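You operate a simulated robot arm through the tools that you are given. There is no shell and no other tool. Be economical: measure what you need, move in short steps, check, and stop when the job is done.

You run a simulated robot arm. Do the job below in one go: nothing can be reset, and whatever is moved stays where it is left.

JOB
The boat fender hisses: stop the leak and pump it to about 2.5 psi.
Fine: tighten its valve cap, use the foot pump, then park the green pump nozzle on it.

Only the result counts: the job must be done as asked and must still hold three seconds after the hand-in. Knocking over, shifting, dropping, spilling or breaking anything else fails it. A push-on lid holds only when it is set on centred and level and pressed home; a screw cap is set on level and turned clockwise until tight.

ROBOT AND FRAMES
A 6-joint arm with a two-finger parallel gripper, fixed in place. Base frame: the origin is at the foot of the arm, x ahead of it, y to its left, z up; the work surface is at about z = 80. Readings come in cm, degrees, newtons and seconds.
With the tool pointing down near the work surface it reaches from about 32 to 70 cm from the base axis. Its first joint turns from -166.0 to 166.0 degrees. Payload 4.1 kg.
Tool frame: the origin (TCP) lies between the finger pads and is the grasp point; the fingertips stand 2.3 cm ahead of it; z points along the fingers, y is the line along which they close. Largest opening 9.4 cm; finger width 3.8, thickness 1; the body of the gripper, 5.4 by 9.6 cm, starts 3.9 cm behind the TCP.
Orientation is told as [roll, pitch, yaw] about the base's x, y, z axes, in that order, counted from this pose: with the fingers straight down and closing along the base's y, the tool's x points along the base's -x, its y along +y and its z along -z.

CONTROLS
- The arm moves only by the tool servo_tool. Its argument "deltas" is a list of rows, each an object of numbers (a shift or turn left out is 0, a gripper value left out holds the last): "tx", "ty", "tz": the shift along the base's x, y, z in cm; "rx", "ry", "rz": the turn, a rotation vector about the base's x, y, z in degrees; "hand": the finger opening in cm, from 0 to 9.4. In form: [{"tx": .., "ty": .., "tz": .., "rx": .., "ry": .., "rz": .., "hand": ..}, ...]. A call has 1 to 20 rows; each row is the pose to reach, as a shift and turn from the pose commanded when the call began. Rows are played at 5 a second. More than 5 cm and 8.6 degrees between two rows, or a gripper value outside its range, and nothing of the call is played. A pose out of reach is approached as far as the arm can. The call stops where the force on the tool passes 90 N (or 10 N more than at its start, if that is more) or the arm is blocked; 0.2 s more then pass. The fingers move at their own pace (about 4.5 cm/s each) and stop on an object; they squeeze with about 36 N. The grip force told is the motor's: it shows also when the fingers shut on nothing. Time passes only in rows, and 0.2 s behind the last, so rows that repeat a pose let the fingers close. The reply holds the time, the measured pose of the TCP, the force on the tool along the base axes, the opening and the grip force, in the units named above and with some noise, with the torque about the TCP (base axes, N m) and any sound that the robot's microphone picked up.
- Cameras (640 x 400 px; columns grow to the right, rows downward): "scene" is fixed at [5.27, 50.07, 145.78]; the picture's right is [-0.93, -0.37, 0.00], its down [-0.14, 0.36, -0.92] and it looks along [0.35, -0.86, -0.39] (base axes); focal length 327 px, centre (320, 200). "wrist" rides on the gripper at [8.6, 1.6, -7.5] in the tool frame; the picture's right is [-0.18, 0.98, 0.00], its down [-0.58, -0.11, -0.81] and it looks along [-0.79, -0.15, 0.59] (tool axes); focal length 243 px, centre (320, 200).
- grab_frame(camera): a new picture of that camera. No time passes.
- slide_trunk(by): slides the trunk up (or, below 0, down) by that many cm; the arm rides with it, the base frame stays. It gives what a move gives, with no picture.
- measure_at(camera, pixels): there is no depth. For up to 12 entries [column, row, z] of the newest picture of that camera ("zoom" is the newest enlarged one), the place [x, y] in the base frame at which the ray of that pixel passes the height z, good to about 0.2 cm, but the place of the scene camera against the robot may be out by one fixed shift of up to 1.2 cm in any direction. No time passes.
- enlarge(camera, box): a new picture of the part [left, top, right, bottom] of that camera's present view, enlarged. No time passes.
- finish_job(): hands the job in; it is judged then, once.

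Keep the steps short. Do not move on a guess: measure, check each grasp and each placing, and mend mistakes. In all there are 80 turns and 46 pictures (those below and enlarged ones count). Leave the gripper open and the arm clear of the work at the hand-in unless told otherwise, and finish with a single line.

The tools are called after "Call:" as a command line: name --argument value ..., lists and objects as JSON in quotes. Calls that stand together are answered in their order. servo_tool: Moves the arm, as the interface text tells. Its arguments: {"type":"object","properties":{"deltas":{"type":"array","items":{"type":"object","properties":{"tx":{"type":"number"},"ty":{"type":"number"},"tz":{"type":"number"},"rx":{"type":"number"},"ry":{"type":"number"},"rz":{"type":"number"},"hand":{"type":"number"}}}}},"required":["deltas"]} The other tools are called the same way: slide_trunk (by) slides the trunk up or down; grab_frame (camera) takes a picture; measure_at (camera, pixels) gives the place at which the rays of pixels pass given heights; enlarge (camera, box) takes an enlarged picture of a part of a camera's view; finish_job () hands the job in.

At the start:

```text
clock: 0.0
tcp_pos: [16.84, -33.93, 131.32]
tcp_rot: [0.1, 0.0, 0.0]
force: [-0.5, -0.1, -0.6]
ft_torque: [0.0, -0.01, 0.0]
grip_width: 9.39
finger_force: 0.0
trunk travel left (down, up): [-50.0, 9.0]
```

scene: 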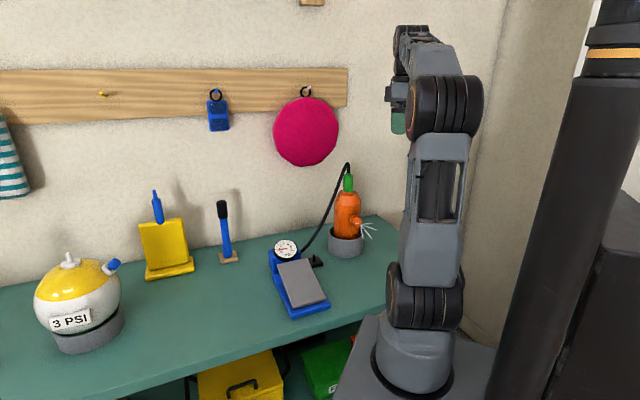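
wrist: 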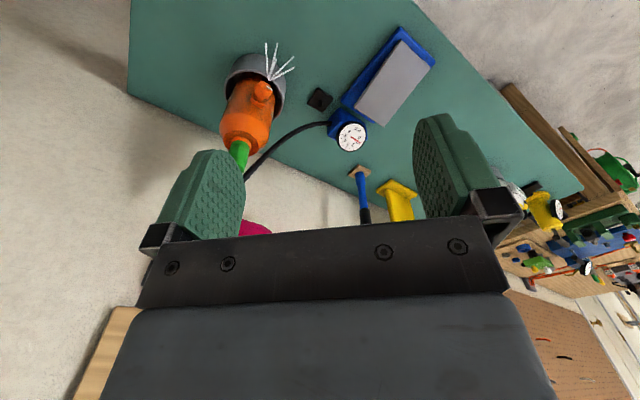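

I see an orange inflatable in a cup with white leak lines, a green nozzle on top, and a foot pump with a gauge. I'll enlarge these to see the details.

Call:
enlarge --camera "scene" --box '[250, 150, 410, 330]'

Call:
enlarge --camera "scene" --box '[20, 180, 240, 370]'

Call:
enlarge --camera "wrist" --box '[190, 20, 450, 230]'

```text
2.22 times, centred on (330, 240) of scene
```

zoom: 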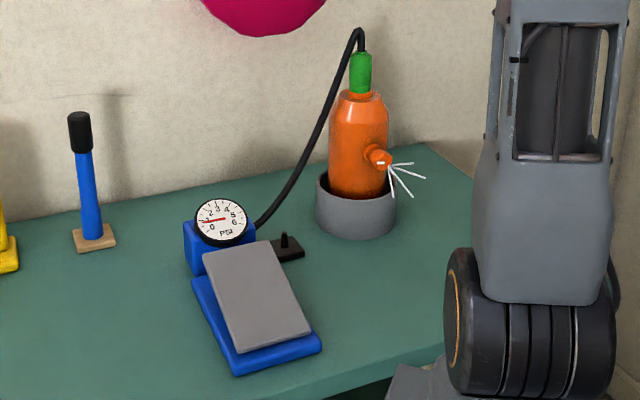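

```text
2.11 times, centred on (130, 275) of scene
```

zoom: 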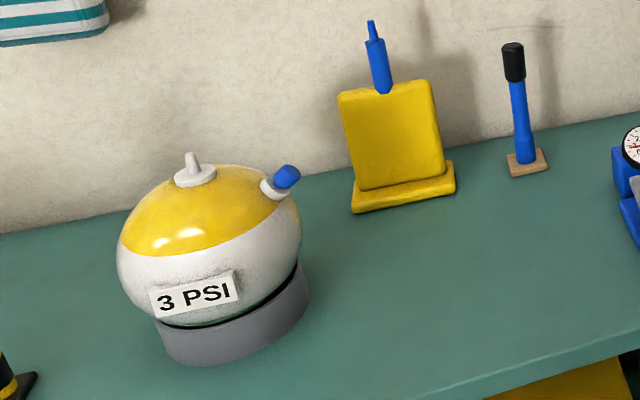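

```text
1.90 times, centred on (320, 125) of wrist
```

zoom: 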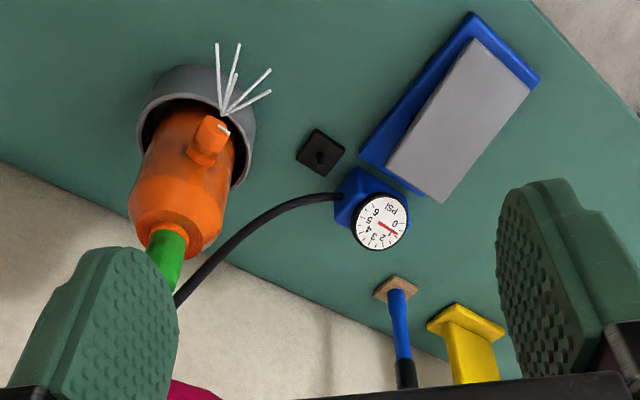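

Next I'll measure the main points: fender cup base, fender top, cap, pump pedal, and post. Taking a fresh scene picture and a wrist picture first gives consistent views.

Call:
measure_at --camera "scene" --pixels '[[346, 256, 80], [346, 228, 86], [349, 192, 97], [348, 175, 100], [358, 222, 92], [318, 265, 80], [321, 256, 83], [276, 260, 88], [303, 282, 84], [300, 305, 82], [285, 318, 80], [330, 310, 80]]'

Call:
measure_at --camera "wrist" --pixels '[[284, 83, 80], [233, 148, 95], [264, 93, 92], [320, 98, 80], [320, 101, 83], [425, 42, 84], [390, 120, 84], [358, 107, 84], [410, 30, 80], [342, 103, 80], [352, 137, 88], [436, 60, 80]]'

```text
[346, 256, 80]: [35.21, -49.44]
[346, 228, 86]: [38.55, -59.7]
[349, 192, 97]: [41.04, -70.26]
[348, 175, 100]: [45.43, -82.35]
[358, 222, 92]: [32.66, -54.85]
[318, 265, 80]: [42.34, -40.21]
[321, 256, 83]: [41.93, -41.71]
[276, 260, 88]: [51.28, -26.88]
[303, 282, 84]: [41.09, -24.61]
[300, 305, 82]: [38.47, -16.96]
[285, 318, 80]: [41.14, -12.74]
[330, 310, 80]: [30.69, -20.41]
```

```text
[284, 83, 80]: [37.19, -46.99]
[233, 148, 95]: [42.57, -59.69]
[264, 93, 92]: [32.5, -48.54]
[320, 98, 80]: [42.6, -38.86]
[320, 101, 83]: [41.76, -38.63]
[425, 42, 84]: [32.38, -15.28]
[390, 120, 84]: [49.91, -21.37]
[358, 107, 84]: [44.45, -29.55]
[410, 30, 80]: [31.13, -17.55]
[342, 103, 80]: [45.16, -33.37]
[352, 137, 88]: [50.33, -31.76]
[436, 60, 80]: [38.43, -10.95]
```

The rays meet with the cap near (31, -48, 95), so it faces the robot, with the fender axis near (37, -53). I'll yaw the hand -55° and drop 12 cm, so the wrist camera looks straight at the fender.

Call:
servo_tool --deltas '[{"rz": -8, "tz": -2}, {"rz": -16, "tz": -4}, {"rz": -24, "tz": -6}, {"rz": -32, "tz": -8}, {"rz": -40, "tz": -10}, {"rz": -48, "tz": -12}, {"rz": -55, "tz": -12}, {"rz": -55, "tz": -12}]'

Call:
grab_frame --camera "wrist"

```text
clock: 1.8
tcp_pos: [16.69, -33.95, 119.23]
tcp_rot: [0.0, 0.0, -55.0]
force: [-0.4, -0.3, -0.9]
ft_torque: [0.0, 0.01, 0.01]
grip_width: 9.39
finger_force: 0.0
trunk travel left (down, up): [-50.0, 9.0]
```

```text
40 pictures are left
```

wrist: 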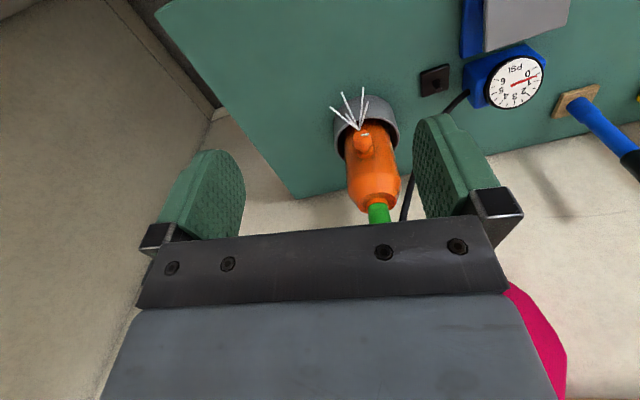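

The fender is in view between the fingers, and the picture is upside down. I'll enlarge the fender and cap.

Call:
enlarge --camera "wrist" --box '[310, 80, 470, 230]'

```text
2.67 times, centred on (390, 155) of wrist
```

zoom: 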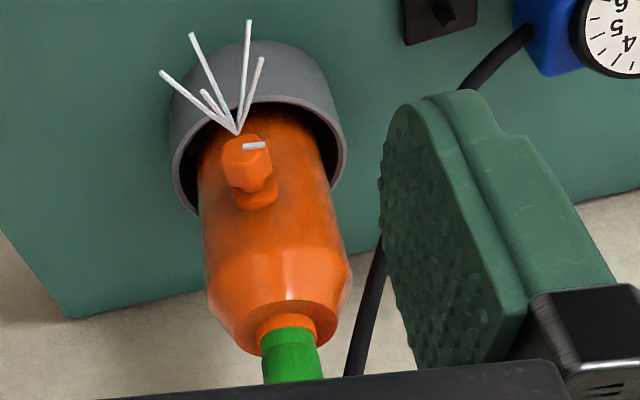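

I'll measure rays from this view for the cap tip, cap base, neck, cup and post.

Call:
measure_at --camera "zoom" --pixels '[[243, 146, 95], [243, 146, 90], [256, 198, 95], [256, 198, 90], [287, 325, 100], [287, 325, 105], [258, 155, 86], [440, 12, 80], [292, 365, 100]]'

Call:
servo_tool --deltas '[{"tx": 3, "ty": 3, "tz": -2}, {"tx": 6, "ty": 6, "tz": -4}, {"tx": 9, "ty": 8, "tz": -5}, {"tx": 12, "ty": 9, "tz": -5, "rz": -5}, {"tx": 14, "ty": 10, "tz": -5, "rz": -12}, {"tx": 14, "ty": 10, "tz": -5, "rz": -20}, {"tx": 14, "ty": 10, "tz": -5, "rz": -20}]'

Call:
grab_frame --camera "wrist"

```text
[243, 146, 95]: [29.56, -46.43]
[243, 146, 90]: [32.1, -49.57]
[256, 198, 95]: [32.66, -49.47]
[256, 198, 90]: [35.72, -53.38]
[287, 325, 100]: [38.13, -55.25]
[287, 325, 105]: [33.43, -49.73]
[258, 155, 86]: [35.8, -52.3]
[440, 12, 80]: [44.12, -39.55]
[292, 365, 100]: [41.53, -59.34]
```

```text
clock: 3.4
tcp_pos: [30.68, -23.96, 114.14]
tcp_rot: [0.0, 0.0, -75.2]
force: [0.2, -0.3, 0.1]
ft_torque: [-0.03, -0.03, 0.0]
grip_width: 9.39
finger_force: 0.3
trunk travel left (down, up): [-50.0, 9.0]
```

```text
38 pictures are left
```

wrist: 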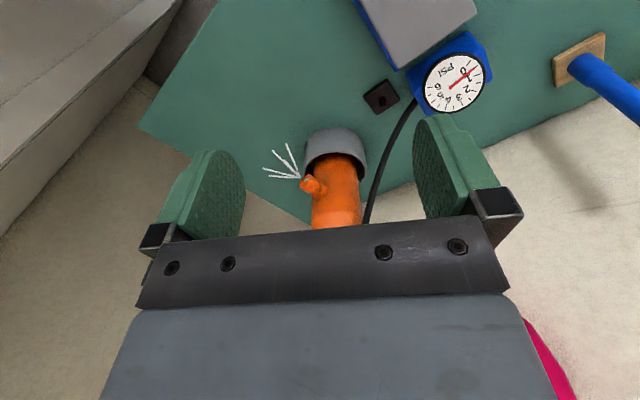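

Call:
enlarge --camera "wrist" --box '[260, 120, 400, 235]'

```text
3.48 times, centred on (330, 178) of wrist
```

zoom: 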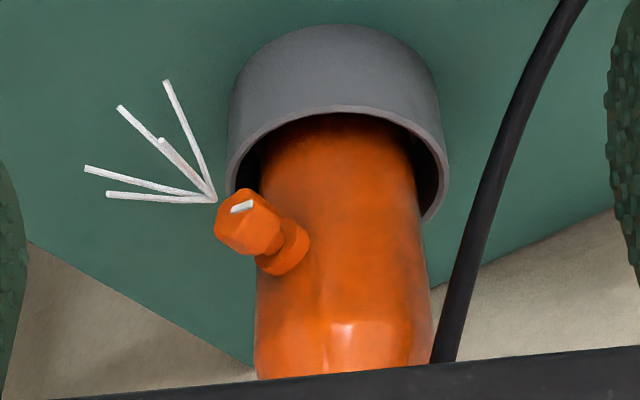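

I'll take the same points again from this second view.

Call:
measure_at --camera "zoom" --pixels '[[232, 213, 95], [232, 213, 90], [285, 250, 95], [285, 250, 90], [340, 140, 86], [228, 100, 80], [445, 100, 80], [255, 330, 98], [432, 330, 98], [338, 40, 80]]'

```text
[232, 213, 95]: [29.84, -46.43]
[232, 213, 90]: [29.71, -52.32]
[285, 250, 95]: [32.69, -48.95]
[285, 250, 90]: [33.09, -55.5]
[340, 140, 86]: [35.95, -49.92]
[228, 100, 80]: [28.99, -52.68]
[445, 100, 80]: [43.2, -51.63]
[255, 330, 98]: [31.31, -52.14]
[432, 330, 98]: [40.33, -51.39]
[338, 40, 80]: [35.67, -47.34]
```

Triangulated: cap tip ≈ (29.7, -46.6, 94.8), base ≈ (32.8, -49.5, 94.5), so its axis is near horizontal at azimuth 135°. A tight scene zoom will give me its tilt and where it is relative to the arm.

Call:
enlarge --camera "scene" --box '[325, 165, 385, 260]'

Call:
grab_frame --camera "scene"

```text
4.21 times, centred on (355, 212) of scene
```

zoom: 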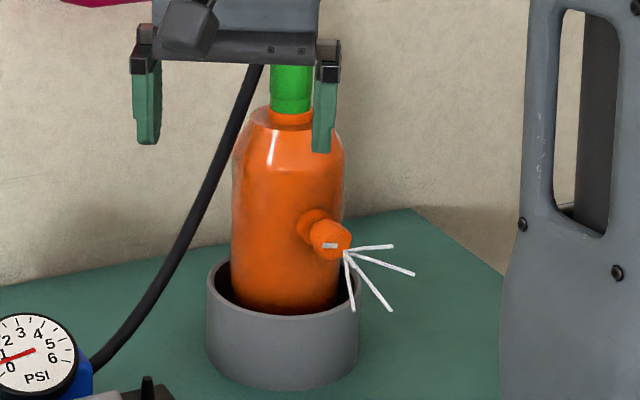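

```text
35 pictures are left
```

scene: 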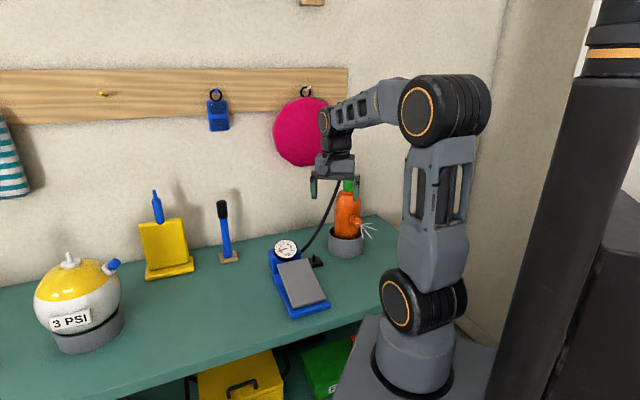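

The cap axis looks about level. The cap is roughly 3 cm across with a white mark on its end face. I'll swing yaw to -45° and move to a standoff on the cap's axis, above it.

Call:
servo_tool --deltas '[{"tx": -2, "ty": -3, "rz": 7.5}, {"tx": -4, "ty": -6, "rz": 15}, {"tx": -6, "ty": -9, "rz": 22.5}, {"tx": -7.7, "ty": -12, "rz": 30.2}, {"tx": -7.7, "ty": -12, "rz": 30.2}]'

Call:
servo_tool --deltas '[{"rx": -5.66, "ry": -5.66}, {"rx": -11.3, "ry": -11.3}, {"rx": -17, "ry": -17}, {"rx": -22.6, "ry": -22.6}, {"rx": -28.3, "ry": -28.3}, {"rx": -34, "ry": -34}, {"rx": -39.6, "ry": -39.6}, {"rx": -45.3, "ry": -45.3}, {"rx": -51, "ry": -51}, {"rx": -56.6, "ry": -56.6}, {"rx": -62, "ry": -62}, {"rx": -63.6, "ry": -63.6}, {"rx": -63.6, "ry": -63.6}]'

```text
clock: 4.6
tcp_pos: [22.95, -36.0, 114.19]
tcp_rot: [-0.1, 0.0, -44.8]
force: [0.9, 0.0, -1.1]
ft_torque: [0.02, 0.02, -0.01]
grip_width: 9.4
finger_force: 0.0
trunk travel left (down, up): [-50.0, 9.0]
```

```text
clock: 7.4
tcp_pos: [23.15, -36.6, 114.45]
tcp_rot: [-83.1, -89.8, 38.1]
force: [0.5, 0.4, -0.3]
ft_torque: [0.0, -0.01, 0.0]
grip_width: 9.42
finger_force: 0.1
out of reach, approached as far as the arm can: row 11, 12, 13
trunk travel left (down, up): [-50.0, 9.0]
```

The tool is level now. I'll move outward a bit, then down in steps towards the cap height, still well short of the cap.

Call:
servo_tool --deltas '[{"tx": 0.6, "ty": -1.5, "tz": -3}, {"tx": 1.2, "ty": -3, "tz": -6}, {"tx": 1.8, "ty": -4.5, "tz": -9}, {"tx": 2.2, "ty": -5.4, "tz": -12}, {"tx": 2.4, "ty": -5.9, "tz": -15}, {"tx": 2.4, "ty": -5.9, "tz": -17}, {"tx": 2.4, "ty": -5.9, "tz": -19.6}, {"tx": 2.4, "ty": -5.9, "tz": -19.6}]'

Call:
grab_frame --camera "wrist"

Call:
grab_frame --camera "scene"

```text
clock: 9.2
tcp_pos: [25.32, -44.66, 96.65]
tcp_rot: [71.1, -89.1, -115.5]
force: [0.3, -0.1, -0.2]
ft_torque: [0.0, -0.02, -0.01]
grip_width: 9.39
finger_force: 0.1
out of reach, approached as far as the arm can: row 6, 7, 8
trunk travel left (down, up): [-50.0, 9.0]
```

```text
34 pictures are left
```

wrist: 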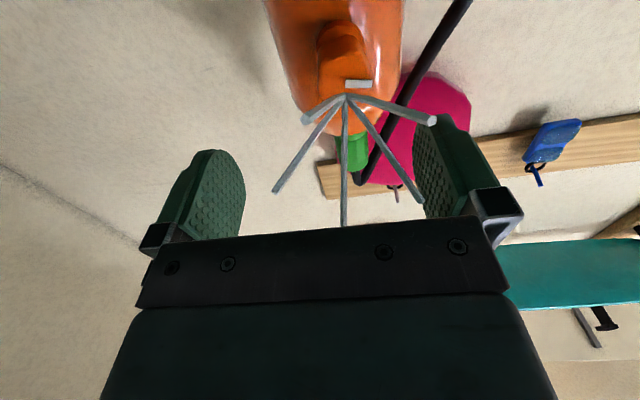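

```text
33 pictures are left
```

scene: 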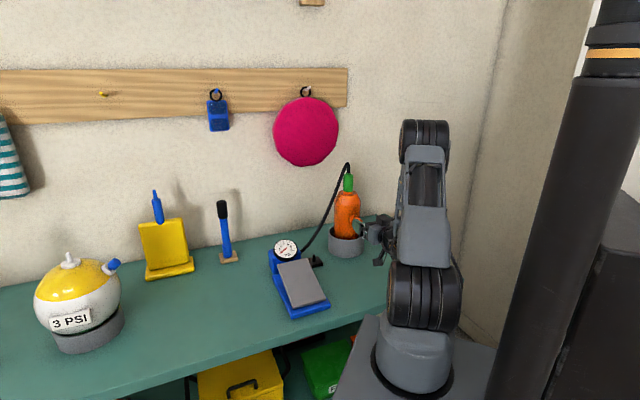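

The arm is too folded to get there (2 cm short). I'll raise the tool 12 cm and then lower the trunk 12 cm, so the same spot comes at a better arm posture.

Call:
servo_tool --deltas '[{"tz": 3}, {"tz": 6}, {"tz": 9}, {"tz": 12}, {"tz": 12}]'

Call:
slide_trunk --by -12

Call:
grab_frame --camera "wrist"

```text
clock: 10.4
tcp_pos: [25.25, -44.45, 108.64]
tcp_rot: [-66.0, -89.9, 20.9]
force: [-0.9, 0.4, -0.1]
ft_torque: [0.06, 0.03, -0.01]
grip_width: 9.42
finger_force: 0.1
trunk travel left (down, up): [-50.0, 9.0]
```

```text
clock: 11.9
tcp_pos: [25.28, -44.47, 96.69]
tcp_rot: [-75.0, -89.8, 30.0]
force: [-0.3, 0.5, 1.0]
ft_torque: [0.01, 0.0, -0.01]
grip_width: 9.42
finger_force: 0.0
trunk travel left (down, up): [-38.0, 21.0]
```

```text
32 pictures are left
```

wrist: 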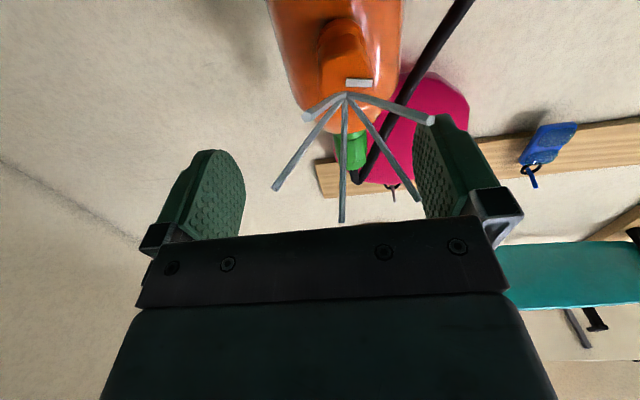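

The tool is now reachable and level. I'll zoom in on the cap face to centre on it.

Call:
enlarge --camera "wrist" --box '[270, 0, 430, 130]'

```text
3.08 times, centred on (350, 65) of wrist
```

zoom: 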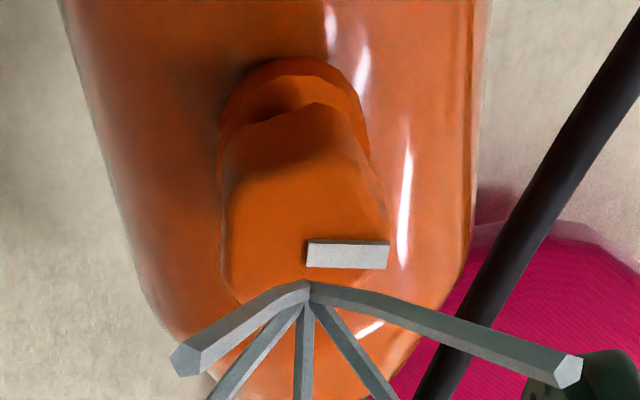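

The cap face centre is near pixel (346, 80), which agrees with tip ≈ (29.8, -46.6, 94.65) and a slight upward tilt of about 4°. I'll centre on that axis with a 4° pitch, then pre-turn the hand counter-clockwise so there's room for a long clockwise turn.

Call:
servo_tool --deltas '[{"tx": 0.6, "ty": 0.6, "tz": -0.8, "rx": 1.4, "ry": 1.4}, {"tx": 1.22, "ty": 1.22, "tz": -1.7, "rx": 2.83, "ry": 2.83}, {"tx": 1.22, "ty": 1.22, "tz": -1.7, "rx": 2.83, "ry": 2.83}]'

Call:
grab_frame --camera "wrist"

Call:
servo_tool --deltas '[{"rx": -5.64, "ry": 5.64, "rz": 0.56}, {"rx": -11.28, "ry": 11.28, "rz": 1.12}, {"rx": -16.92, "ry": 16.92, "rz": 1.68}, {"rx": -22.56, "ry": 22.56, "rz": 2.24}, {"rx": -28.2, "ry": 28.2, "rz": 2.8}, {"rx": -33.84, "ry": 33.84, "rz": 3.36}, {"rx": -39.48, "ry": 39.48, "rz": 3.92}, {"rx": -45.12, "ry": 45.12, "rz": 4.48}, {"rx": -50.76, "ry": 50.76, "rz": 5.04}, {"rx": -56.4, "ry": 56.4, "rz": 5.6}, {"rx": -56.4, "ry": 56.4, "rz": 5.6}]'

Call:
grab_frame --camera "wrist"

```text
clock: 12.7
tcp_pos: [26.45, -43.27, 94.89]
tcp_rot: [-2.4, -85.9, -42.6]
force: [0.4, -0.4, 0.1]
ft_torque: [0.03, 0.02, -0.02]
grip_width: 9.4
finger_force: 0.0
trunk travel left (down, up): [-38.0, 21.0]
```

```text
30 pictures are left
```

wrist: 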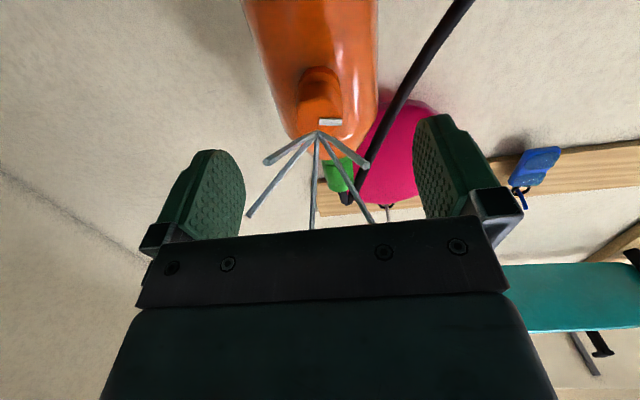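

```text
clock: 15.1
tcp_pos: [27.43, -41.39, 119.8]
tcp_rot: [-79.3, -12.2, 42.7]
force: [0.7, -0.3, 0.8]
ft_torque: [-0.02, 0.03, -0.06]
grip_width: 9.4
finger_force: 0.0
out of reach, approached as far as the arm can: row 2, 3, 4, 5, 6, 7, 8, 9, 10, 11
trunk travel left (down, up): [-38.0, 21.0]
```

```text
29 pictures are left
```

wrist: 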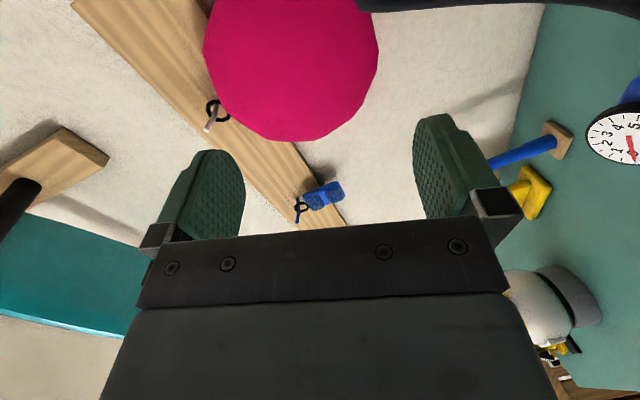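

The counter-clockwise pre-turn took the arm out of its range: the tool stayed aimed correctly but rose to z = 120, with no contact. I'll undo that turn and look at the scene.

Call:
servo_tool --deltas '[{"rx": 5.5, "ry": -5.5, "rz": -1.5}, {"rx": 11, "ry": -11, "rz": -3}, {"rx": 16.5, "ry": -16.5, "rz": -4.5}, {"rx": 22, "ry": -22, "rz": -6}, {"rx": 27.5, "ry": -27.5, "rz": -7.5}, {"rx": 33, "ry": -33, "rz": -9}, {"rx": 38.5, "ry": -38.5, "rz": -10.5}, {"rx": 44, "ry": -44, "rz": -12}, {"rx": 49.5, "ry": -49.5, "rz": -13.5}, {"rx": 55, "ry": -55, "rz": -15}, {"rx": 55, "ry": -55, "rz": -15}]'

Call:
grab_frame --camera "scene"

```text
clock: 17.5
tcp_pos: [26.49, -42.3, 119.49]
tcp_rot: [9.1, -79.2, -54.8]
force: [0.0, 0.1, 0.3]
ft_torque: [0.01, -0.03, 0.01]
grip_width: 9.39
finger_force: 0.1
trunk travel left (down, up): [-38.0, 21.0]
```

```text
28 pictures are left
```

scene: 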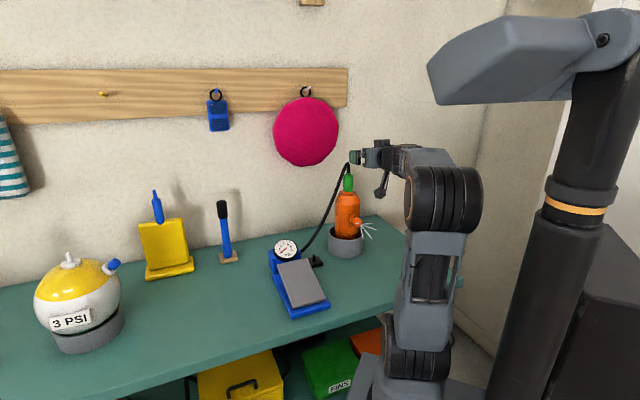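

Nothing was disturbed, and this arm posture allows the turn. Lowering the trunk about 24 cm would put the same posture at cap height. First I'll measure the table edges near the arm.

Call:
measure_at --camera "scene" --pixels '[[375, 215, 80], [463, 284, 80], [385, 334, 80], [300, 357, 80], [200, 382, 80]]'

```text
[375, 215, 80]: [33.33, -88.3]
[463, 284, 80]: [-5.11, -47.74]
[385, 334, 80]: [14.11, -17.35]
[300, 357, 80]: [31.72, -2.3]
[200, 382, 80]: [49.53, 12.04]
```

The table edge is about 22 cm from the base axis and the elbow will stay about 15 cm above the table, so lowering is clear. I'll slide down in two steps.

Call:
slide_trunk --by -12

Call:
slide_trunk --by -12

Call:
grab_frame --camera "scene"

```text
clock: 19.0
tcp_pos: [26.39, -42.21, 107.48]
tcp_rot: [8.6, -79.2, -54.1]
force: [0.7, -0.4, -0.4]
ft_torque: [-0.01, -0.01, -0.01]
grip_width: 9.41
finger_force: 0.0
trunk travel left (down, up): [-26.0, 33.0]
```

```text
clock: 20.5
tcp_pos: [26.5, -42.33, 95.62]
tcp_rot: [8.6, -79.2, -54.1]
force: [0.5, 0.0, 0.1]
ft_torque: [0.0, -0.01, 0.03]
grip_width: 9.41
finger_force: 0.0
trunk travel left (down, up): [-14.0, 45.0]
```

```text
27 pictures are left
```

scene: 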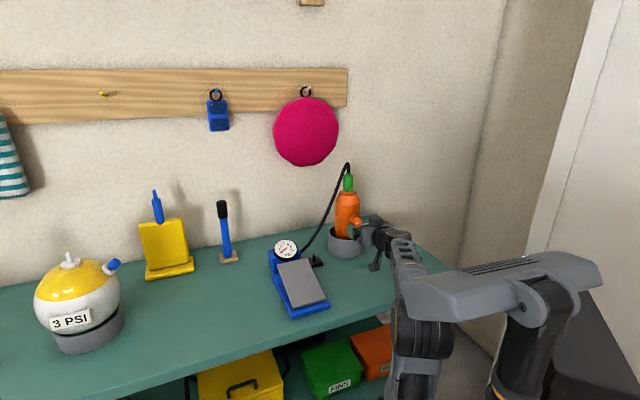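

All is clear. I'll re-centre on the cap axis, pitching up 6.7°, and then pre-turn counter-clockwise in a separate call.

Call:
servo_tool --deltas '[{"tx": 0, "ty": -0.5, "tz": -0.3, "rx": -2.4, "ry": -2.4}, {"tx": 0, "ty": -0.96, "tz": -0.64, "rx": -4.74, "ry": -4.74}, {"tx": 0, "ty": -0.96, "tz": -0.64, "rx": -4.74, "ry": -4.74}]'

Call:
servo_tool --deltas '[{"rx": -5.64, "ry": 5.64, "rz": 0.56}, {"rx": -11.28, "ry": 11.28, "rz": 1.12}, {"rx": -16.92, "ry": 16.92, "rz": 1.68}, {"rx": -22.56, "ry": 22.56, "rz": 2.24}]'

```text
clock: 21.3
tcp_pos: [26.47, -43.11, 94.89]
tcp_rot: [22.6, -85.6, -68.0]
force: [0.6, 0.0, -0.2]
ft_torque: [0.0, 0.0, 0.03]
grip_width: 9.39
finger_force: 0.0
trunk travel left (down, up): [-14.0, 45.0]
```

```text
clock: 22.3
tcp_pos: [26.44, -43.19, 94.77]
tcp_rot: [-82.4, -59.3, 38.2]
force: [0.5, -0.3, 0.1]
ft_torque: [-0.02, -0.01, 0.02]
grip_width: 9.43
finger_force: 0.0
trunk travel left (down, up): [-14.0, 45.0]
```

It turns cleanly here. I'll continue another -48°.

Call:
servo_tool --deltas '[{"rx": -5.64, "ry": 5.64, "rz": 0.56}, {"rx": -11.28, "ry": 11.28, "rz": 1.12}, {"rx": -16.92, "ry": 16.92, "rz": 1.68}, {"rx": -22.56, "ry": 22.56, "rz": 2.24}, {"rx": -28.2, "ry": 28.2, "rz": 2.8}, {"rx": -33.84, "ry": 33.84, "rz": 3.36}, {"rx": -33.84, "ry": 33.84, "rz": 3.36}]'

Call:
grab_frame --camera "wrist"

```text
clock: 23.9
tcp_pos: [26.19, -42.93, 100.3]
tcp_rot: [-84.8, -12.2, 43.8]
force: [-0.5, -0.5, 0.5]
ft_torque: [0.0, 0.02, 0.0]
grip_width: 9.39
finger_force: 0.1
out of reach, approached as far as the arm can: row 4, 5, 6, 7
trunk travel left (down, up): [-14.0, 45.0]
```

```text
26 pictures are left
```

wrist: 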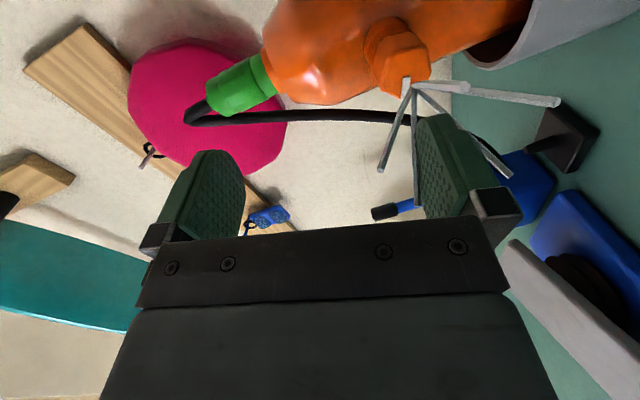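

Counter-clockwise by 80° works, but 5.4 cm too high. I'll lower the trunk 5.4 cm to bring it to the cap height, then check alignment from this side view.

Call:
slide_trunk --by -5.4

Call:
enlarge --camera "wrist" --box '[220, 20, 460, 170]'

```text
clock: 24.9
tcp_pos: [26.17, -42.97, 94.86]
tcp_rot: [-84.7, -12.3, 43.8]
force: [-0.1, -0.2, -0.4]
ft_torque: [-0.02, -0.02, 0.01]
grip_width: 9.4
finger_force: 0.0
trunk travel left (down, up): [-8.6, 50.4]
```

```text
2.67 times, centred on (340, 95) of wrist
```

zoom: 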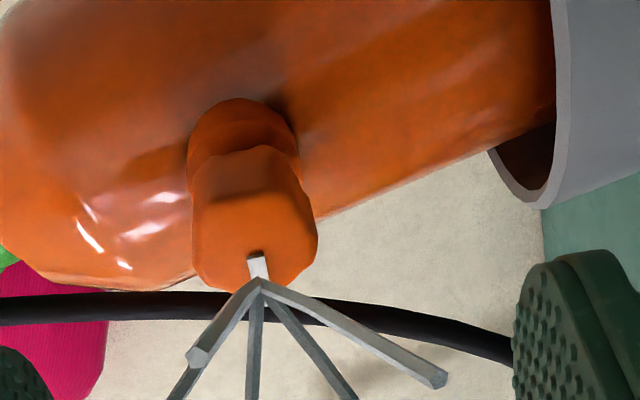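

From this side the cap looks about level, so I'll level the pitch and set z = 94.65. Then I'll advance 4.7 cm along the axis in small steps, with the fingers open above and below the cap.

Call:
servo_tool --deltas '[{"tz": -0.1, "rx": -1.6, "ry": -1.6}, {"tz": -0.2, "rx": -3.0, "ry": -3.0}, {"tx": 0.8, "ty": -0.8, "tz": -0.2, "rx": -3.0, "ry": -3.0}, {"tx": 1.6, "ty": -1.6, "tz": -0.2, "rx": -3.0, "ry": -3.0}, {"tx": 2.4, "ty": -2.4, "tz": -0.2, "rx": -3.0, "ry": -3.0}, {"tx": 3.3, "ty": -3.3, "tz": -0.2, "rx": -3.0, "ry": -3.0}, {"tx": 3.3, "ty": -3.3, "tz": -0.2, "rx": -3.0, "ry": -3.0}]'

Call:
grab_frame --camera "wrist"

```text
clock: 26.4
tcp_pos: [29.24, -46.55, 97.61]
tcp_rot: [-88.1, -12.6, 44.5]
force: [-0.2, 0.0, 0.5]
ft_torque: [-0.03, 0.02, 0.0]
grip_width: 9.42
finger_force: 0.2
out of reach, approached as far as the arm can: row 1, 2, 3, 4, 5, 6, 7
trunk travel left (down, up): [-8.6, 50.4]
```

```text
24 pictures are left
```

wrist: 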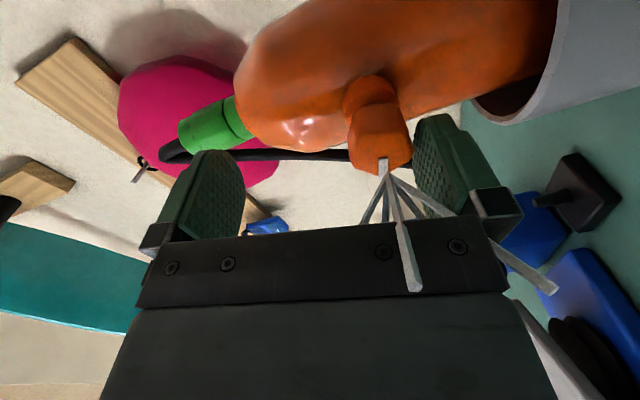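

The reach limit pushed it up 3 cm again (z = 97.6). The cap sits between the fingers near the lower one, so sliding the trunk down 3 cm centres it.

Call:
slide_trunk --by -3.0

Call:
grab_frame --camera "wrist"

```text
clock: 27.2
tcp_pos: [29.35, -46.51, 94.61]
tcp_rot: [-88.1, -12.7, 44.6]
force: [-0.8, -1.2, 0.9]
ft_torque: [0.05, 0.0, -0.01]
grip_width: 9.39
finger_force: 0.1
trunk travel left (down, up): [-5.6, 53.4]
```

```text
23 pictures are left
```

wrist: 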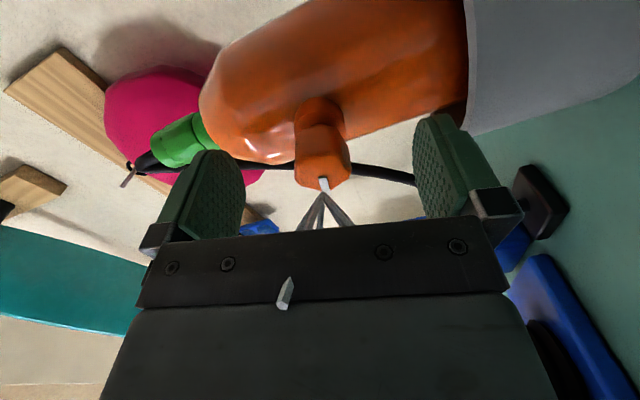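

The cap is centred between the fingers, with its face near (324, 175). I'll shift 0.24 cm sideways onto the axis and close.

Call:
servo_tool --deltas '[{"tx": 0.15, "ty": 0.15, "hand": 9.4}, {"tx": 0.15, "ty": 0.15, "hand": 0}, {"tx": 0.15, "ty": 0.15, "hand": 0}, {"tx": 0.15, "ty": 0.15, "hand": 0}, {"tx": 0.15, "ty": 0.15, "hand": 0}, {"tx": 0.15, "ty": 0.15, "hand": 0}]'

```text
clock: 28.6
tcp_pos: [29.39, -46.45, 94.72]
tcp_rot: [-88.1, -12.7, 44.7]
force: [0.8, -1.7, -0.4]
ft_torque: [-0.28, -0.33, -0.03]
grip_width: 2.93
finger_force: 35.5
trunk travel left (down, up): [-5.6, 53.4]
```

The cap is gripped (2.93 cm, 35 N, side forces near zero). I'll turn it clockwise 40° about the tool axis and read the torque.

Call:
servo_tool --deltas '[{"rx": 5.66, "ry": -5.64, "rz": -0.26}, {"rx": 11.3, "ry": -11.3, "rz": -0.5}, {"rx": 17, "ry": -16.9, "rz": -0.77}, {"rx": 22.6, "ry": -22.5, "rz": -1.0}, {"rx": 28.3, "ry": -28.2, "rz": -1.3}]'

```text
clock: 29.8
tcp_pos: [29.45, -46.43, 94.9]
tcp_rot: [-87.0, -52.7, 42.7]
force: [4.2, -1.4, 4.3]
ft_torque: [-0.74, -0.72, 0.33]
grip_width: 2.94
finger_force: 36.2
trunk travel left (down, up): [-5.6, 53.4]
```

It turns freely with low forces. Another 48°.

Call:
servo_tool --deltas '[{"rx": 5.66, "ry": -5.64, "rz": -0.26}, {"rx": 11.3, "ry": -11.3, "rz": -0.5}, {"rx": 17, "ry": -16.9, "rz": -0.77}, {"rx": 22.6, "ry": -22.5, "rz": -1.0}, {"rx": 28.3, "ry": -28.2, "rz": -1.3}, {"rx": 34, "ry": -33.8, "rz": -1.6}]'

```text
clock: 31.2
tcp_pos: [29.42, -46.48, 94.59]
tcp_rot: [79.0, -79.1, -124.2]
force: [-2.9, 1.2, -0.2]
ft_torque: [0.01, 0.31, -0.08]
grip_width: 2.93
finger_force: 36.1
trunk travel left (down, up): [-5.6, 53.4]
```

Call:
servo_tool --deltas '[{"rx": 5.66, "ry": -5.64, "rz": -0.26}, {"rx": 11.3, "ry": -11.3, "rz": -0.5}, {"rx": 17, "ry": -16.9, "rz": -0.77}, {"rx": 22.6, "ry": -22.5, "rz": -1.0}, {"rx": 28.3, "ry": -28.2, "rz": -1.3}, {"rx": 34, "ry": -33.8, "rz": -1.6}]'

Call:
grab_frame --camera "wrist"

```text
clock: 32.6
tcp_pos: [29.38, -46.35, 94.67]
tcp_rot: [87.6, -31.3, -133.6]
force: [1.2, -2.1, 1.2]
ft_torque: [-0.51, -0.06, 0.05]
grip_width: 2.91
finger_force: 36.1
trunk travel left (down, up): [-5.6, 53.4]
```

```text
22 pictures are left
```

wrist: 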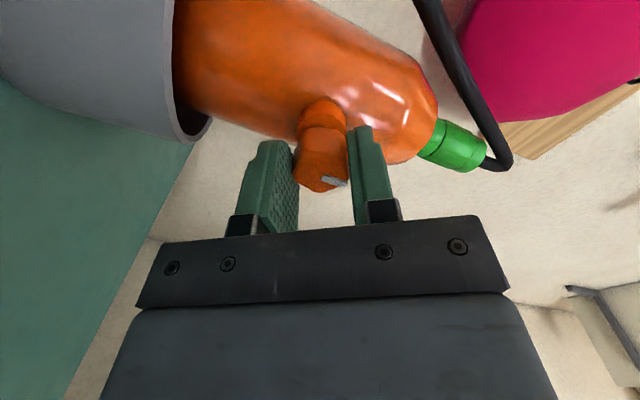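

The leak streaks are gone. The white mark has also slipped relative to the fingers, which suggests the cap has reached its stop. I'll turn 30° more and compare the mark and torque.

Call:
servo_tool --deltas '[{"rx": 5.66, "ry": -5.64, "rz": -0.26}, {"rx": 11.3, "ry": -11.3, "rz": -0.5}, {"rx": 17, "ry": -16.9, "rz": -0.77}, {"rx": 21.2, "ry": -21.1, "rz": -1.0}]'

Call:
enlarge --camera "wrist" --box '[240, 80, 440, 220]'

```text
clock: 33.6
tcp_pos: [29.45, -46.17, 94.96]
tcp_rot: [88.2, -1.5, -134.8]
force: [-0.9, 1.4, 10.1]
ft_torque: [-0.84, -0.33, 0.05]
grip_width: 2.92
finger_force: 35.9
trunk travel left (down, up): [-5.6, 53.4]
```

```text
2.86 times, centred on (340, 150) of wrist
```

zoom: 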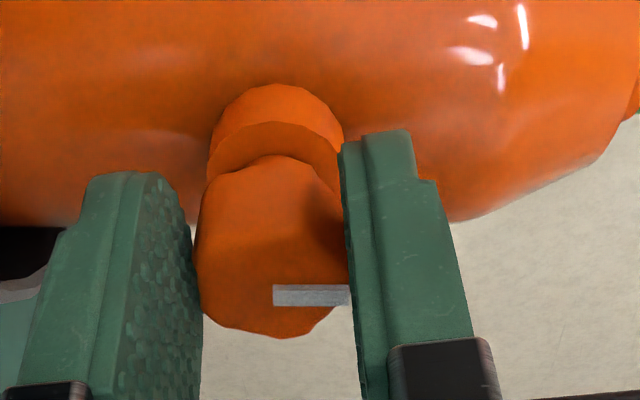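

The mark now points further round relative to the fingers, so the cap is holding still at its stop while the fingers slip. It's tight and the leak is gone. I'll open the fingers, and after that turn back to fingers-sideways before backing out.

Call:
servo_tool --deltas '[{"hand": 9.4}, {"hand": 9.4}, {"hand": 9.4}, {"hand": 9.4}, {"hand": 9.4}]'

Call:
servo_tool --deltas '[{"rx": -5.66, "ry": 5.64, "rz": 0.26}, {"rx": -11.3, "ry": 11.3, "rz": 0.5}, {"rx": -17, "ry": 16.9, "rz": 0.77}, {"rx": -22.6, "ry": 22.5, "rz": 1.0}, {"rx": -28.3, "ry": 28.2, "rz": 1.3}, {"rx": -34, "ry": 33.8, "rz": 1.6}, {"rx": -39.6, "ry": 39.5, "rz": 1.8}, {"rx": -45.3, "ry": 45.1, "rz": 2.1}, {"rx": -51, "ry": 50.8, "rz": 2.3}, {"rx": -56.6, "ry": 56.4, "rz": 2.6}, {"rx": -61, "ry": 60.8, "rz": 2.8}]'

Call:
servo_tool --deltas '[{"tx": -0.7, "ty": 0.7}, {"tx": -1.4, "ty": 1.4}, {"tx": -2.1, "ty": 2.1}, {"tx": -2.8, "ty": 2.8}, {"tx": -3.5, "ty": 3.5}, {"tx": -4.2, "ty": 4.2}]'

Call:
grab_frame --camera "wrist"

```text
clock: 34.8
tcp_pos: [29.52, -46.37, 94.64]
tcp_rot: [88.0, -1.5, -134.7]
force: [-1.2, -0.2, -0.1]
ft_torque: [0.02, -0.01, 0.04]
grip_width: 9.43
finger_force: 0.0
trunk travel left (down, up): [-5.6, 53.4]
```

```text
clock: 37.2
tcp_pos: [29.3, -46.28, 94.62]
tcp_rot: [47.4, -87.1, -92.4]
force: [0.8, -0.2, 0.1]
ft_torque: [0.0, -0.01, 0.02]
grip_width: 9.4
finger_force: 0.1
trunk travel left (down, up): [-5.6, 53.4]
```

```text
clock: 38.6
tcp_pos: [25.25, -42.05, 94.59]
tcp_rot: [49.1, -87.0, -94.1]
force: [-0.1, 0.1, -0.2]
ft_torque: [0.03, 0.0, 0.03]
grip_width: 9.41
finger_force: 0.2
trunk travel left (down, up): [-5.6, 53.4]
```

```text
20 pictures are left
```

wrist: 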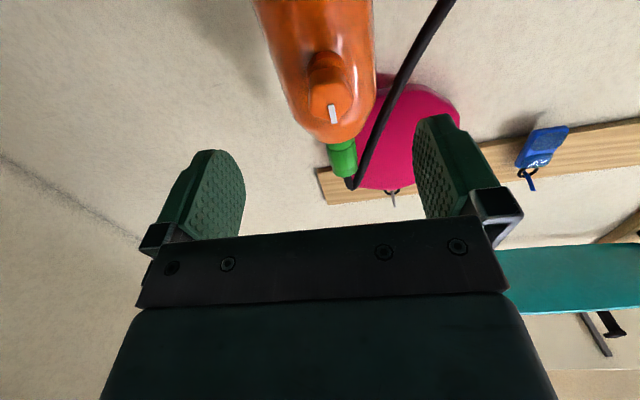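

The leak is gone and the cap mark points straight up. Next I'll raise the trunk back up and turn the tool down to look at the pump.

Call:
slide_trunk --by 44.4

Call:
servo_tool --deltas '[{"rx": 5.66, "ry": 5.66}, {"rx": 11.3, "ry": 11.3}, {"rx": 17, "ry": 17}, {"rx": 22.6, "ry": 22.6}, {"rx": 28.3, "ry": 28.3}, {"rx": 34, "ry": 34}, {"rx": 39.6, "ry": 39.6}, {"rx": 45.3, "ry": 45.3}, {"rx": 51, "ry": 51}, {"rx": 56.6, "ry": 56.6}, {"rx": 61.5, "ry": 61.5}, {"rx": 61.5, "ry": 61.5}]'

```text
refused: 44.4 is not a number from -40 to 40
```

```text
clock: 41.2
tcp_pos: [24.37, -39.92, 90.5]
tcp_rot: [0.1, -1.1, -47.3]
force: [0.6, 0.6, 0.5]
ft_torque: [0.0, 0.0, 0.0]
grip_width: 9.4
finger_force: 0.2
out of reach, approached as far as the arm can: row 10, 11, 12
trunk travel left (down, up): [-5.6, 53.4]
```

The slide was refused because of its size and the tool turned down at z = 90.5, but there was no contact. I'll raise the trunk 38 cm now and look.

Call:
slide_trunk --by 38

Call:
grab_frame --camera "scene"

```text
clock: 44.9
tcp_pos: [24.33, -40.03, 128.62]
tcp_rot: [0.0, -1.1, -47.4]
force: [0.1, -0.3, 0.1]
ft_torque: [-0.01, 0.02, -0.03]
grip_width: 9.41
finger_force: 0.0
trunk travel left (down, up): [-43.6, 15.4]
```

```text
19 pictures are left
```

scene: 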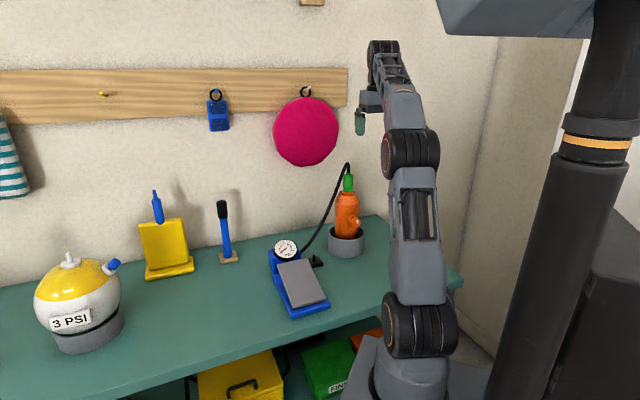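

Nothing else has moved. I'll zoom on the pump and gauge, and then aim the wrist camera at the pump from the robot side.

Call:
enlarge --camera "scene" --box '[255, 230, 345, 325]'

Call:
servo_tool --deltas '[{"ty": 4, "tz": -2, "rz": 4}, {"ty": 8, "tz": -4, "rz": 8}, {"tx": 0, "ty": 12, "tz": -7, "rz": 14}, {"tx": 1, "ty": 16, "tz": -9, "rz": 20}, {"tx": 1, "ty": 20, "tz": -9, "rz": 24}, {"tx": 1, "ty": 20, "tz": -9, "rz": 24}]'

Call:
grab_frame --camera "wrist"

```text
4.21 times, centred on (300, 278) of scene
```

zoom: 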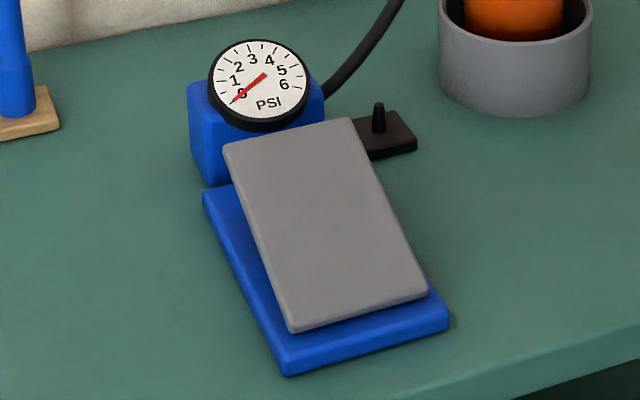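

```text
clock: 46.3
tcp_pos: [25.34, -19.99, 119.8]
tcp_rot: [-0.1, -1.2, -23.3]
force: [0.3, 0.1, 0.2]
ft_torque: [0.0, -0.03, 0.02]
grip_width: 9.37
finger_force: 0.2
trunk travel left (down, up): [-43.6, 15.4]
```

```text
17 pictures are left
```

wrist: 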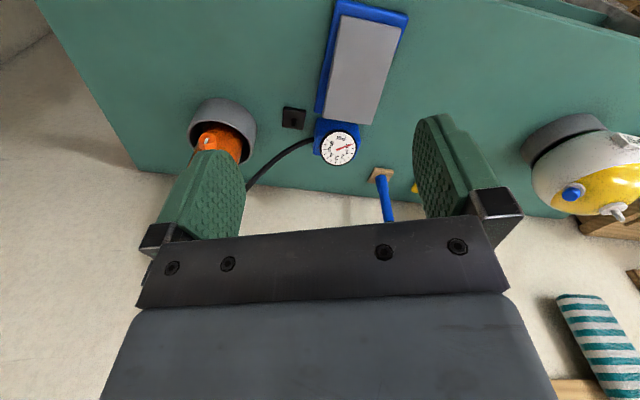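

The gauge reads about 0. I'll triangulate both ends of the pedal plate from the scene zoom and from the wrist view.

Call:
measure_at --camera "zoom" --pixels '[[286, 133, 80], [286, 133, 86], [360, 312, 80], [360, 312, 86], [378, 107, 83], [395, 140, 80]]'

Call:
measure_at --camera "wrist" --pixels '[[347, 121, 80], [347, 121, 86], [372, 20, 80], [372, 20, 86], [294, 117, 80], [322, 118, 86], [372, 124, 86], [345, 15, 82], [399, 27, 82]]'

Call:
enlarge --camera "wrist" --box '[270, 0, 420, 170]'

```text
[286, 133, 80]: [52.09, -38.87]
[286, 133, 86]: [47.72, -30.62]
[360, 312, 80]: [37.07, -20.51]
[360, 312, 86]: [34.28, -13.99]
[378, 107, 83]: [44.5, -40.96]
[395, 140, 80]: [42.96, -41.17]
```

```text
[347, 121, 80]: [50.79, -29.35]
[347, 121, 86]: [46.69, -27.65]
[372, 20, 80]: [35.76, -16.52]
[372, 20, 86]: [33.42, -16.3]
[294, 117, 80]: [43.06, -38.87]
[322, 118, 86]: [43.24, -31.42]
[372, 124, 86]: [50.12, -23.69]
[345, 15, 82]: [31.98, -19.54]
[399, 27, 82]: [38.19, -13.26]
```

```text
2.35 times, centred on (345, 85) of wrist
```

zoom: 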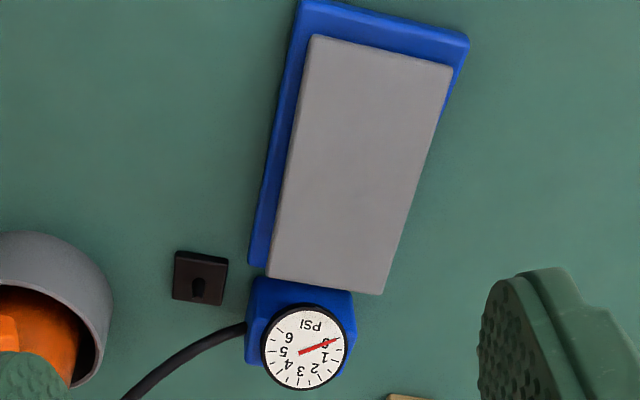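

The pedal's gauge end is high (about (45.8, -27.2, 87)), and the far end is the hinge (about (34.7, -16.4, 82.6)). I'll close the fingers, align yaw with the pedal at -45° and hover above (42.7, -24.2), near the raised end and clear of the gauge.

Call:
servo_tool --deltas '[{"tx": 3, "tz": -2, "rz": -5, "hand": 0}, {"tx": 6.5, "ty": -1, "tz": -4, "rz": -10, "hand": 0}, {"tx": 10, "ty": -2, "tz": -6, "rz": -16, "hand": 0}, {"tx": 13.5, "ty": -3, "tz": -9, "rz": -21.7, "hand": 0}, {"tx": 17.3, "ty": -4.2, "tz": -12, "rz": -21.7, "hand": 0}, {"tx": 17.3, "ty": -4.2, "tz": -16, "rz": -21.7, "hand": 0}, {"tx": 17.3, "ty": -4.2, "tz": -20, "rz": -21.7, "hand": 0}, {"tx": 17.3, "ty": -4.2, "tz": -24, "rz": -21.7, "hand": 0}, {"tx": 17.3, "ty": -4.2, "tz": -27, "rz": -21.7, "hand": 0}, {"tx": 17.3, "ty": -4.2, "tz": -27, "rz": -21.7, "hand": 0}]'

Call:
enlarge --camera "scene" --box '[245, 220, 345, 325]'

```text
clock: 48.5
tcp_pos: [42.59, -24.2, 92.69]
tcp_rot: [-0.1, -1.2, -45.0]
force: [-0.4, -0.2, -0.2]
ft_torque: [0.0, 0.0, -0.03]
grip_width: 0.0
finger_force: 36.4
trunk travel left (down, up): [-43.6, 15.4]
```

```text
3.81 times, centred on (295, 272) of scene
```

zoom: 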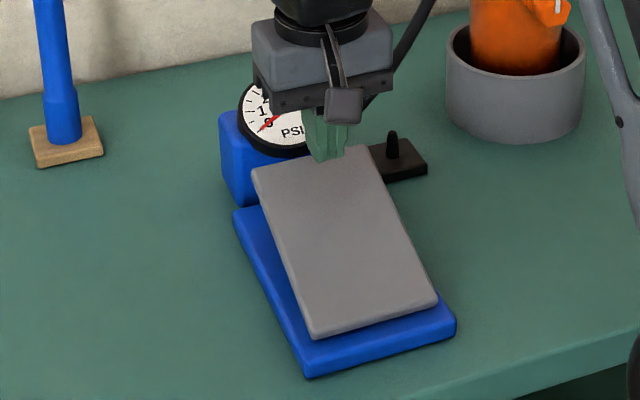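

The closed fingertips are above the raised end, horizontally centred on the plate. I'll press down in small steps and read the force.

Call:
servo_tool --deltas '[{"tz": -1}, {"tz": -2}, {"tz": -3}, {"tz": -4}, {"tz": -5}, {"tz": -6}]'

```text
clock: 49.9
tcp_pos: [42.71, -24.07, 86.73]
tcp_rot: [0.0, -1.2, -45.1]
force: [1.0, -1.1, 2.1]
ft_torque: [-0.03, -0.08, -0.03]
grip_width: 0.0
finger_force: 36.3
trunk travel left (down, up): [-43.6, 15.4]
```

The force is only about 2 N with fingertips at z = 84.4. I'll keep pressing.

Call:
servo_tool --deltas '[{"tz": -0.5}, {"tz": -1}, {"tz": -1.5}, {"tz": -2}]'

Call:
enlarge --camera "scene" --box '[245, 220, 345, 325]'

```text
clock: 50.9
tcp_pos: [42.54, -24.18, 85.97]
tcp_rot: [0.2, -2.4, -45.0]
force: [-22.6, 13.5, 51.1]
ft_torque: [0.93, 1.16, 0.06]
grip_width: 0.0
finger_force: 35.6
trunk travel left (down, up): [-43.6, 15.4]
stopped in row 4: the force on the tool passed its limit at 96 N (the readings are from after the stop); the commanded pose is now the measured one
```

```text
3.81 times, centred on (295, 272) of scene
```

zoom: 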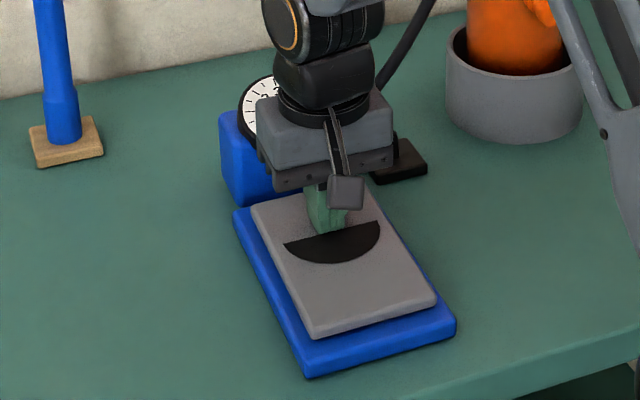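

The pedal bottomed with TCP at about 86.4. I'll lift off completely and read the gauge.

Call:
servo_tool --deltas '[{"tz": 1}, {"tz": 3}, {"tz": 5}, {"tz": 6.6}, {"tz": 6.6}]'

Call:
enlarge --camera "scene" --box '[245, 220, 345, 325]'

```text
clock: 52.1
tcp_pos: [43.0, -24.32, 92.05]
tcp_rot: [0.3, -2.1, -45.0]
force: [-0.8, -0.2, 0.2]
ft_torque: [0.01, 0.0, -0.01]
grip_width: 0.0
finger_force: 36.0
trunk travel left (down, up): [-43.6, 15.4]
```

```text
3.81 times, centred on (295, 272) of scene
```

zoom: 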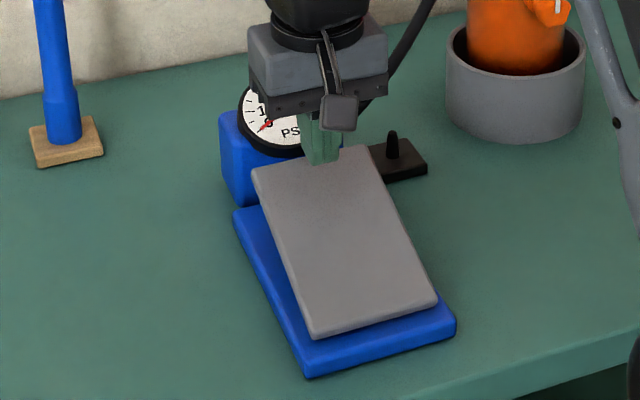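

The hand partly hides the gauge. I'll do three full strokes, stopping just above the hard stop (TCP 86.45), then rise 12 cm to read the gauge.

Call:
servo_tool --deltas '[{"tz": -3}, {"tz": -5.6}, {"tz": -5.6}, {"tz": -3}, {"tz": -0.5}, {"tz": -0.5}, {"tz": -3}, {"tz": -5.6}, {"tz": -5.6}, {"tz": -3}, {"tz": -0.5}, {"tz": -0.5}, {"tz": -3}, {"tz": -5.6}, {"tz": -5.6}, {"tz": -2}, {"tz": 2}, {"tz": 6}, {"tz": 10}, {"tz": 12}]'

Call:
enlarge --camera "scene" --box '[265, 230, 325, 275]'

```text
clock: 56.3
tcp_pos: [43.0, -24.45, 103.81]
tcp_rot: [0.2, -2.0, -45.0]
force: [-0.2, -0.9, -0.8]
ft_torque: [-0.01, -0.04, 0.02]
grip_width: 0.02
finger_force: 36.0
trunk travel left (down, up): [-43.6, 15.4]
```

```text
8.89 times, centred on (295, 252) of scene
```

zoom: 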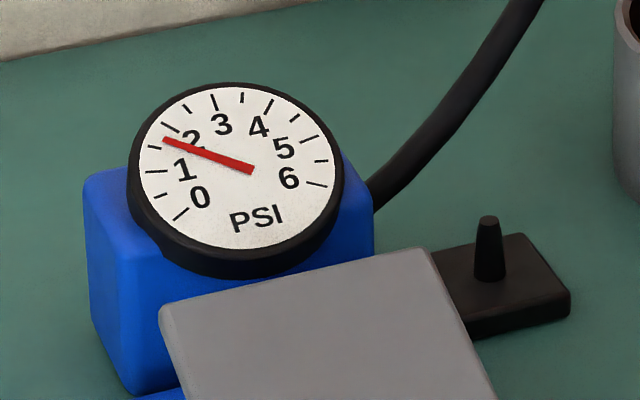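

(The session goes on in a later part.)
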